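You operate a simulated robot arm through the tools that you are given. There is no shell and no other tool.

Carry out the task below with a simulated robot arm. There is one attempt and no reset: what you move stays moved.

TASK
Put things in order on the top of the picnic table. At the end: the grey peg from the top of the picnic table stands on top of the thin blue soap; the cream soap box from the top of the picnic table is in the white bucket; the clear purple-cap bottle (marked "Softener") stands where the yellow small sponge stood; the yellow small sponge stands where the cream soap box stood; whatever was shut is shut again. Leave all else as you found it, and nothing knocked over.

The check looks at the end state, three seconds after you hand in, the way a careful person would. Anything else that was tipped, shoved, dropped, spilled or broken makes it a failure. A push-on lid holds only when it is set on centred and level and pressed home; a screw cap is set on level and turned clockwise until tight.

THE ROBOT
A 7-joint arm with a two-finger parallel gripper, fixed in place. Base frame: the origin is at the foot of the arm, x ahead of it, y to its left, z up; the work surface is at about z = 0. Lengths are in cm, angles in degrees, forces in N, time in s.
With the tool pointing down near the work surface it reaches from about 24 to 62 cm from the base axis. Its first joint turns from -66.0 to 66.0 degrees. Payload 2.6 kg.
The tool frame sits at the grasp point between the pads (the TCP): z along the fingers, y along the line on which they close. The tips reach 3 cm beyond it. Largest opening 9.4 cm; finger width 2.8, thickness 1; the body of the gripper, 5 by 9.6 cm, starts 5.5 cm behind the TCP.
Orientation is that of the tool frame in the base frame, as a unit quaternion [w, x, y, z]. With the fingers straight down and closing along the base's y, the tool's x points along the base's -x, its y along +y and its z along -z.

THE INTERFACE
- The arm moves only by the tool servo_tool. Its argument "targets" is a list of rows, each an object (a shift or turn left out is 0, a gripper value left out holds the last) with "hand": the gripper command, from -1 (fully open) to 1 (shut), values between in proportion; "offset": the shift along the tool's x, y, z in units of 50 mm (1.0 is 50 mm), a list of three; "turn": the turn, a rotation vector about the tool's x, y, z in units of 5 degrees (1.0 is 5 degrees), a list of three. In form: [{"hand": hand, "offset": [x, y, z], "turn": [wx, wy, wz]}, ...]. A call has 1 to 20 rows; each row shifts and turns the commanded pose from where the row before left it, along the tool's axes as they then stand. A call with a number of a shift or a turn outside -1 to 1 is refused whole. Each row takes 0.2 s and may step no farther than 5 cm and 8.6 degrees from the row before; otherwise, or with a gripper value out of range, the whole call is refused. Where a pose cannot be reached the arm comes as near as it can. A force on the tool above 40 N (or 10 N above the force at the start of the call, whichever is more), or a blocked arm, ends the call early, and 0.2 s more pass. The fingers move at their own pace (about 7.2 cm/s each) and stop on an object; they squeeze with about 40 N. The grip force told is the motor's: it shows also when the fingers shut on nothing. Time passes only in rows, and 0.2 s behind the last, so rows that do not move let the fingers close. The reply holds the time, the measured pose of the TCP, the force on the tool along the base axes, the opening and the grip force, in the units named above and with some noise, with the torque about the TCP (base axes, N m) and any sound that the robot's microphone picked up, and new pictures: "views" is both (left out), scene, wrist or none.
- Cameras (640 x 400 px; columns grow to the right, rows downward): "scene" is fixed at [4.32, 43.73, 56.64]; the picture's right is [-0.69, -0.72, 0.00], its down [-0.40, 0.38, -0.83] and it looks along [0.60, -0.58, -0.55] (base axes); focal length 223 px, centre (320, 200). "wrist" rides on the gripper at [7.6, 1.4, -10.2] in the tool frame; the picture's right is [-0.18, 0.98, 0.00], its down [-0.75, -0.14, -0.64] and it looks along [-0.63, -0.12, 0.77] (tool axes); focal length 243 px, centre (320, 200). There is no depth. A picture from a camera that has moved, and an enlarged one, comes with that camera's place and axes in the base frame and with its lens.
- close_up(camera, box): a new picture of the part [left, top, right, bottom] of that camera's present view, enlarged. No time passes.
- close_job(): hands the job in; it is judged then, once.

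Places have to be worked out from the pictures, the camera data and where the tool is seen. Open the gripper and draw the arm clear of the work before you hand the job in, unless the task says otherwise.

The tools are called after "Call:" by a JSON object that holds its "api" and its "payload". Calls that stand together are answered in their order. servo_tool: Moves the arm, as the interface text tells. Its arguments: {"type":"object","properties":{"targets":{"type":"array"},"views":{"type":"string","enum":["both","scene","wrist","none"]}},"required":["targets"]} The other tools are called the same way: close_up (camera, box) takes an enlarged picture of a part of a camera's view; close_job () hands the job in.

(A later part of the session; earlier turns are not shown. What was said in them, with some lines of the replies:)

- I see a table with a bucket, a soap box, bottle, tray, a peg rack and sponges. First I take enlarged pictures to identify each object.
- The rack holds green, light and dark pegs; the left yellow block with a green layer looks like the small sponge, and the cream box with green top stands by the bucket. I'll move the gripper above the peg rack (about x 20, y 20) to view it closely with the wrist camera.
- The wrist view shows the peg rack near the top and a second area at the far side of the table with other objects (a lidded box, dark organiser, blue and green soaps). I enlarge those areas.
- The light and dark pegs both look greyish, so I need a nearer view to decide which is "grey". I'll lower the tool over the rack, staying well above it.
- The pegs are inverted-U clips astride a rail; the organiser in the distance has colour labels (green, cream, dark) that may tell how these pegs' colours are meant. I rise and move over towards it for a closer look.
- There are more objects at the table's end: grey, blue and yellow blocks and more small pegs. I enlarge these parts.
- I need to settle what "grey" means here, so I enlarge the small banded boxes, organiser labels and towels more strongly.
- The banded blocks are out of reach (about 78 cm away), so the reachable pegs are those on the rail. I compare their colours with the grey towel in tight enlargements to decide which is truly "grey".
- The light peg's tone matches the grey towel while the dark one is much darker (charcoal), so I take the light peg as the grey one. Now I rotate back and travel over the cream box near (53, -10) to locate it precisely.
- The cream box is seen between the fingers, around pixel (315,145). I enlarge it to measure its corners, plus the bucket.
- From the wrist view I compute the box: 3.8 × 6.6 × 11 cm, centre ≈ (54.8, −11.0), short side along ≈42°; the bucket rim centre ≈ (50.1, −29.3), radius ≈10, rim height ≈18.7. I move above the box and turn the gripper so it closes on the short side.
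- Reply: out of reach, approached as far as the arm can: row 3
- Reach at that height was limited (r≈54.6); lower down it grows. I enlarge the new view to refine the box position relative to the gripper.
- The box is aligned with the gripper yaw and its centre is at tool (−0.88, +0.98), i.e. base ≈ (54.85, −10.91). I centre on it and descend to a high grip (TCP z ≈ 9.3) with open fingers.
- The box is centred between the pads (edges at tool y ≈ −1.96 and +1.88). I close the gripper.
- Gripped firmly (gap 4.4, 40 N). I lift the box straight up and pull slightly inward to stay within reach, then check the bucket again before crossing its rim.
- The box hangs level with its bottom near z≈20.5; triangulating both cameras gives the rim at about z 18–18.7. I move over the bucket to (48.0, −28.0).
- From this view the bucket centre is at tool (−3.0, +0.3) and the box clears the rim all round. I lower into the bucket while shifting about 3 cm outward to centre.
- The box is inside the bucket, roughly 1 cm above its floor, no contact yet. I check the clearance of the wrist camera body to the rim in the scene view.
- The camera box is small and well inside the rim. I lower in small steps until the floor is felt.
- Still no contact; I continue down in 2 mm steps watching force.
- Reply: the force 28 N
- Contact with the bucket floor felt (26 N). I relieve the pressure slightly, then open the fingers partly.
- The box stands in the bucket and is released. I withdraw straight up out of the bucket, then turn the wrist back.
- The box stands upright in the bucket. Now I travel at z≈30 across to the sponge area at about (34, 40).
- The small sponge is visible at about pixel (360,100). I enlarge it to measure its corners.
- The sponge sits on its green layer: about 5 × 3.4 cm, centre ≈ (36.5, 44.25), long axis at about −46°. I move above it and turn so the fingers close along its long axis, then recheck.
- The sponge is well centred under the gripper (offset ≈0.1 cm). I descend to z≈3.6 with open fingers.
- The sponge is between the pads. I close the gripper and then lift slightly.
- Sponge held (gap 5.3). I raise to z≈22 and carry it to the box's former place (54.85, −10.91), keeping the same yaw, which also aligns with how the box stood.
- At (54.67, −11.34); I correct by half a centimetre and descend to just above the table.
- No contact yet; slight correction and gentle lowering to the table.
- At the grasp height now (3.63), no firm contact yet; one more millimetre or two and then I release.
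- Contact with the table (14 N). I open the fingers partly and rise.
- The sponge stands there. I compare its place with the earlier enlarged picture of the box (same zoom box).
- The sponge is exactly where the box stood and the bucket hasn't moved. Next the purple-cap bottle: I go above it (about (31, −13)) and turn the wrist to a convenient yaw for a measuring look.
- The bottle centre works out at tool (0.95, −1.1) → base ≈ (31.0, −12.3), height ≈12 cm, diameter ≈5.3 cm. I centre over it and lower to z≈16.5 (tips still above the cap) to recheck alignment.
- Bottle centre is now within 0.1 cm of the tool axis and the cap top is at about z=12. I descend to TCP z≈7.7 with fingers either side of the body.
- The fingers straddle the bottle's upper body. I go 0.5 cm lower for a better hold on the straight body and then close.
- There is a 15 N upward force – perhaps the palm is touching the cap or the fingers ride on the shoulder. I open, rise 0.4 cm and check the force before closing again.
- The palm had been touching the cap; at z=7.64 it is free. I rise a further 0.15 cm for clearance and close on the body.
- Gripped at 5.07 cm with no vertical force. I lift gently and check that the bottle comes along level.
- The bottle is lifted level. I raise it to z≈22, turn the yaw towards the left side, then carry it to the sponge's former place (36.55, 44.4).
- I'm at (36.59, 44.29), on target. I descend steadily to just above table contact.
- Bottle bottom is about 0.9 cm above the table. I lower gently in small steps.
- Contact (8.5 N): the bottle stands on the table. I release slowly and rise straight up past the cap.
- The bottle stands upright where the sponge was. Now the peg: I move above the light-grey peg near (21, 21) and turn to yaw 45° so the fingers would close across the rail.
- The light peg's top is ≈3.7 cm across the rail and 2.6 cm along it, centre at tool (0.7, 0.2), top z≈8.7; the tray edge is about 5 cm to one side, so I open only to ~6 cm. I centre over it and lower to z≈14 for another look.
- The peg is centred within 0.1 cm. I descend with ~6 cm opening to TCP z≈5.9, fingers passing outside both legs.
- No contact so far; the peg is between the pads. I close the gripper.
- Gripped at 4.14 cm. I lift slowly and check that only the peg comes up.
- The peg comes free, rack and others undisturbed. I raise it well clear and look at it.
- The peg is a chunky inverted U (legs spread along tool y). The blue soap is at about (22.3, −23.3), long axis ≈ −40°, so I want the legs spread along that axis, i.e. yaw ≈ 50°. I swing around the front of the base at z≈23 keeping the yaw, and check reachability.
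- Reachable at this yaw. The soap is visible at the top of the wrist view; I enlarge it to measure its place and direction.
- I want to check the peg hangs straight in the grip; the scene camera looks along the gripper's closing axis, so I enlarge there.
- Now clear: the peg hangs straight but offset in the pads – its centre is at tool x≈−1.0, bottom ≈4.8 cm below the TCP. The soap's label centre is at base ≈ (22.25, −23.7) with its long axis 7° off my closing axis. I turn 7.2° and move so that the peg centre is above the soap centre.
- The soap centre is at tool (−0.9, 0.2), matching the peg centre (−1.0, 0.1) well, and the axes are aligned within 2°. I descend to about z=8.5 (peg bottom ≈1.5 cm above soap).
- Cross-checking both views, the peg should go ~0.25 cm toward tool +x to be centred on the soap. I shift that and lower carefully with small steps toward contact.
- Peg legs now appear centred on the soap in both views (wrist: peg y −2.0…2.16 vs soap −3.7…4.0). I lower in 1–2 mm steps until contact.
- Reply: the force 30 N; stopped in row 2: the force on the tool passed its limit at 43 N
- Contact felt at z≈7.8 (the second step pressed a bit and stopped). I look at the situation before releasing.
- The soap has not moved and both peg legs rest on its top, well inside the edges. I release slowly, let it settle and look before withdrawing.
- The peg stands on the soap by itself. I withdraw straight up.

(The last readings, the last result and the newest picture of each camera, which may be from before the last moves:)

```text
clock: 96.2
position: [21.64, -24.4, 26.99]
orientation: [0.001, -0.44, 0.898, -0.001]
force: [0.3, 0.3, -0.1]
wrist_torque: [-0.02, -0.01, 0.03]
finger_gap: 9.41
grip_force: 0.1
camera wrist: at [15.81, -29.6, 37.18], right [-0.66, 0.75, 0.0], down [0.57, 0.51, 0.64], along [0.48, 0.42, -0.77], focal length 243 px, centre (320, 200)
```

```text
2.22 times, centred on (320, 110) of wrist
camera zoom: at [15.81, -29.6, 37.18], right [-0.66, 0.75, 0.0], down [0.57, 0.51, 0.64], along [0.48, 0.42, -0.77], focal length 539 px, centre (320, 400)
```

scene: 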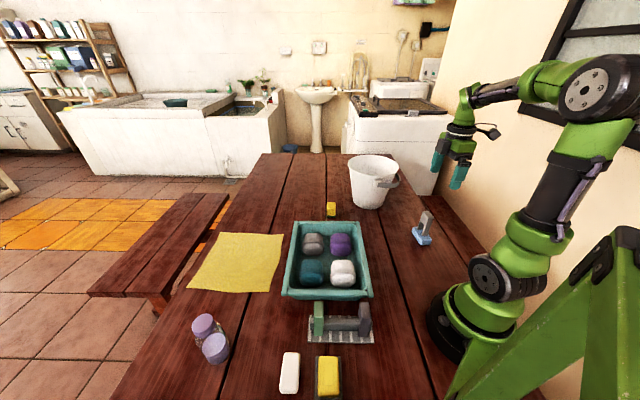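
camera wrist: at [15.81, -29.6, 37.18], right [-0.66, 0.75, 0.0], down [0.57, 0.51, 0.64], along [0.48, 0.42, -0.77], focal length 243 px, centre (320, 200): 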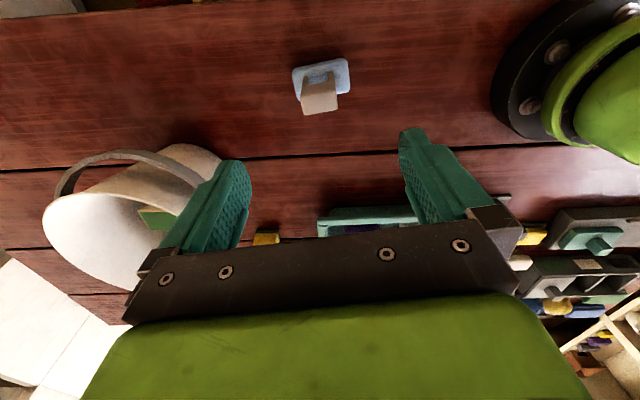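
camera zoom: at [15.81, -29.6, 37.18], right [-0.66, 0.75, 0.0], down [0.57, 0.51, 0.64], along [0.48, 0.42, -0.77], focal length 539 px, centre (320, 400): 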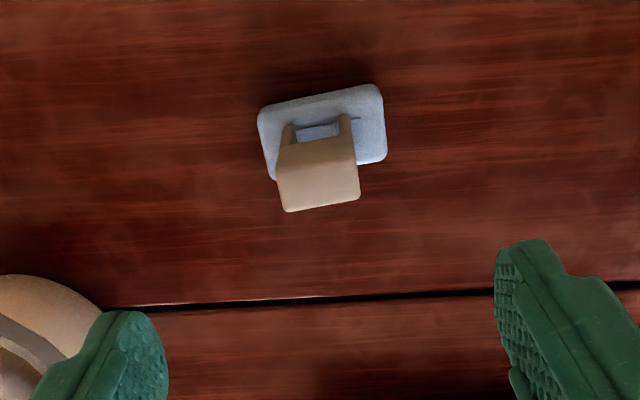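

The grey peg stands firmly on the blue soap. I move the arm clear to a high neutral pose over the table centre and then inspect everything.

Call:
{"api": "servo_tool", "payload": {"targets": [{"hand": -1, "offset": [-0.4, 0.05, -0.7]}, {"offset": [-0.75, 0.1, -0.3]}, {"offset": [-0.75, 0.1, -0.3]}, {"offset": [-0.75, 0.1, -0.3]}, {"offset": [-0.75, 0.1, -0.3]}, {"offset": [-0.75, 0.1, -0.2]}, {"offset": [-0.75, 0.1, -0.1]}, {"offset": [-0.5, 0.07, 0]}, {"turn": [0, 0, 1]}, {"turn": [0, 0, 1]}, {"turn": [0, 0, 1]}, {"turn": [0, 0, 1]}, {"turn": [0, 0, 1]}, {"turn": [0, 0, 1]}, {"turn": [0, 0, 1]}, {"turn": [0, 0, 1]}, {"turn": [0, 0, 1]}, {"turn": [0, 0, 1]}, {"turn": [0, 0, 0.4]}], "views": "both"}}

Call:
{"api": "close_up", "payload": {"camera": "scene", "box": [180, 290, 400, 400]}}

Call:
{"api": "close_up", "payload": {"camera": "scene", "box": [300, 140, 460, 260]}}

Call:
{"api": "close_up", "payload": {"camera": "scene", "box": [270, 210, 390, 350]}}

```text
clock: 100.2
position: [35.33, -1.05, 37.56]
orientation: [0.002, -0.001, 1.0, -0.001]
force: [-0.3, -0.3, -0.3]
wrist_torque: [-0.01, 0.0, 0.01]
finger_gap: 9.39
grip_force: 0.1
camera wrist: at [27.81, 0.37, 47.91], right [0.18, 0.98, 0.0], down [0.75, -0.14, 0.64], along [0.63, -0.12, -0.76], focal length 243 px, centre (320, 200)
```

scene: 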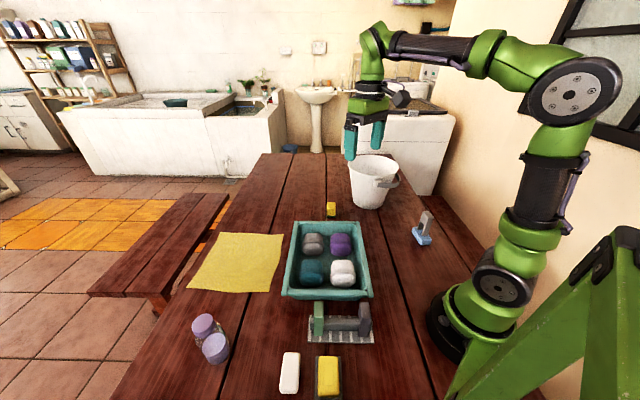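
wrist: 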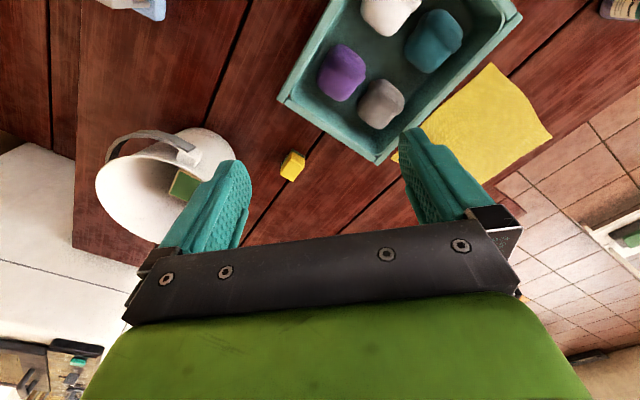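

```text
2.91 times, centred on (290, 345) of scene
camera zoom: at [4.32, 43.73, 56.64], right [-0.69, -0.72, 0.0], down [-0.4, 0.38, -0.83], along [0.6, -0.58, -0.55], focal length 649 px, centre (407, -222)
```

zoom: 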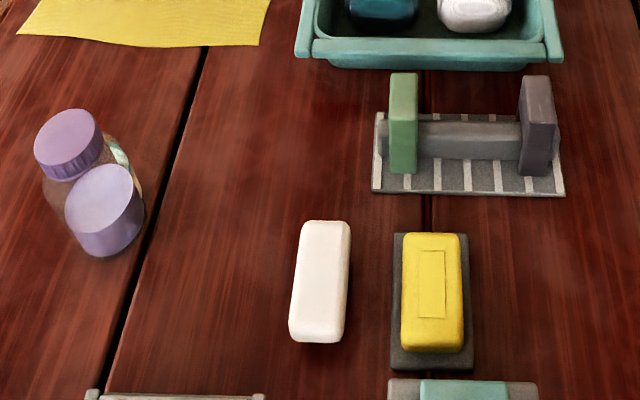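

```text
3.33 times, centred on (380, 200) of scene
camera zoom: at [4.32, 43.73, 56.64], right [-0.69, -0.72, 0.0], down [-0.4, 0.38, -0.83], along [0.6, -0.58, -0.55], focal length 743 px, centre (120, 200)
```

zoom: 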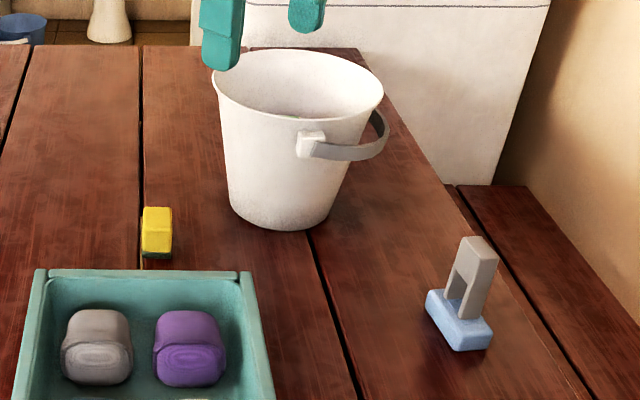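

```text
2.86 times, centred on (330, 280) of scene
camera zoom: at [4.32, 43.73, 56.64], right [-0.69, -0.72, 0.0], down [-0.4, 0.38, -0.83], along [0.6, -0.58, -0.55], focal length 637 px, centre (291, -29)
```

zoom: 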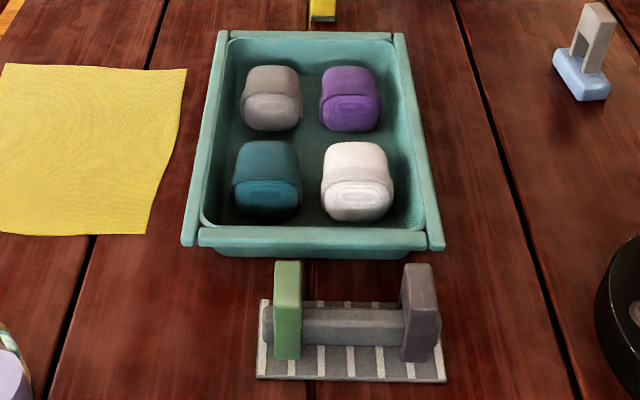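

All four moves are done: the box stands in the bucket, the sponge where the box was, the bottle upright and capped where the sponge was, and the grey peg on the blue soap. Everything else (rack, other pegs, tray, soaps, brush, cloth) looks unchanged. The gripper is open and the arm is clear, so I hand in the job.

Call:
{"api": "close_job", "payload": {}}

```text
The job is handed in.
```

I moved all four things to their places and handed the job in. The check's verdict hasn't come back. One choice was a judgement: which peg counts as "grey".

- **Grey peg:** it stands upright on the thin blue soap. The rail held a green, a light and a dark peg. I took the light one because its tone matches the grey towel, while the dark one reads as charcoal. If "grey" meant the dark peg, this part is wrong.
- **Cream soap box:** it stands upright inside the white bucket.
- **Yellow small sponge:** it stands where the soap box stood, green side down. I took the smaller yellow block with the green layer as the sponge, not the one on the grey dish.
- **Purple-cap bottle:** it stands upright where the sponge stood. I never opened anything, so there was nothing to shut again.

While I was getting hold of the bottle, the gripper pressed on its cap with about 17 N. Setting the peg down briefly pressed the soap with 43 N. Neither the bottle nor the soap visibly moved.

In the last pictures the rack, the other two pegs, the tray, the bucket, the white brush, the yellow soap on its dish and the cloth look as they did at the start. The far end of the table, where the banded blocks and the organiser are, was only partly in those last views. The arm did not go near them.
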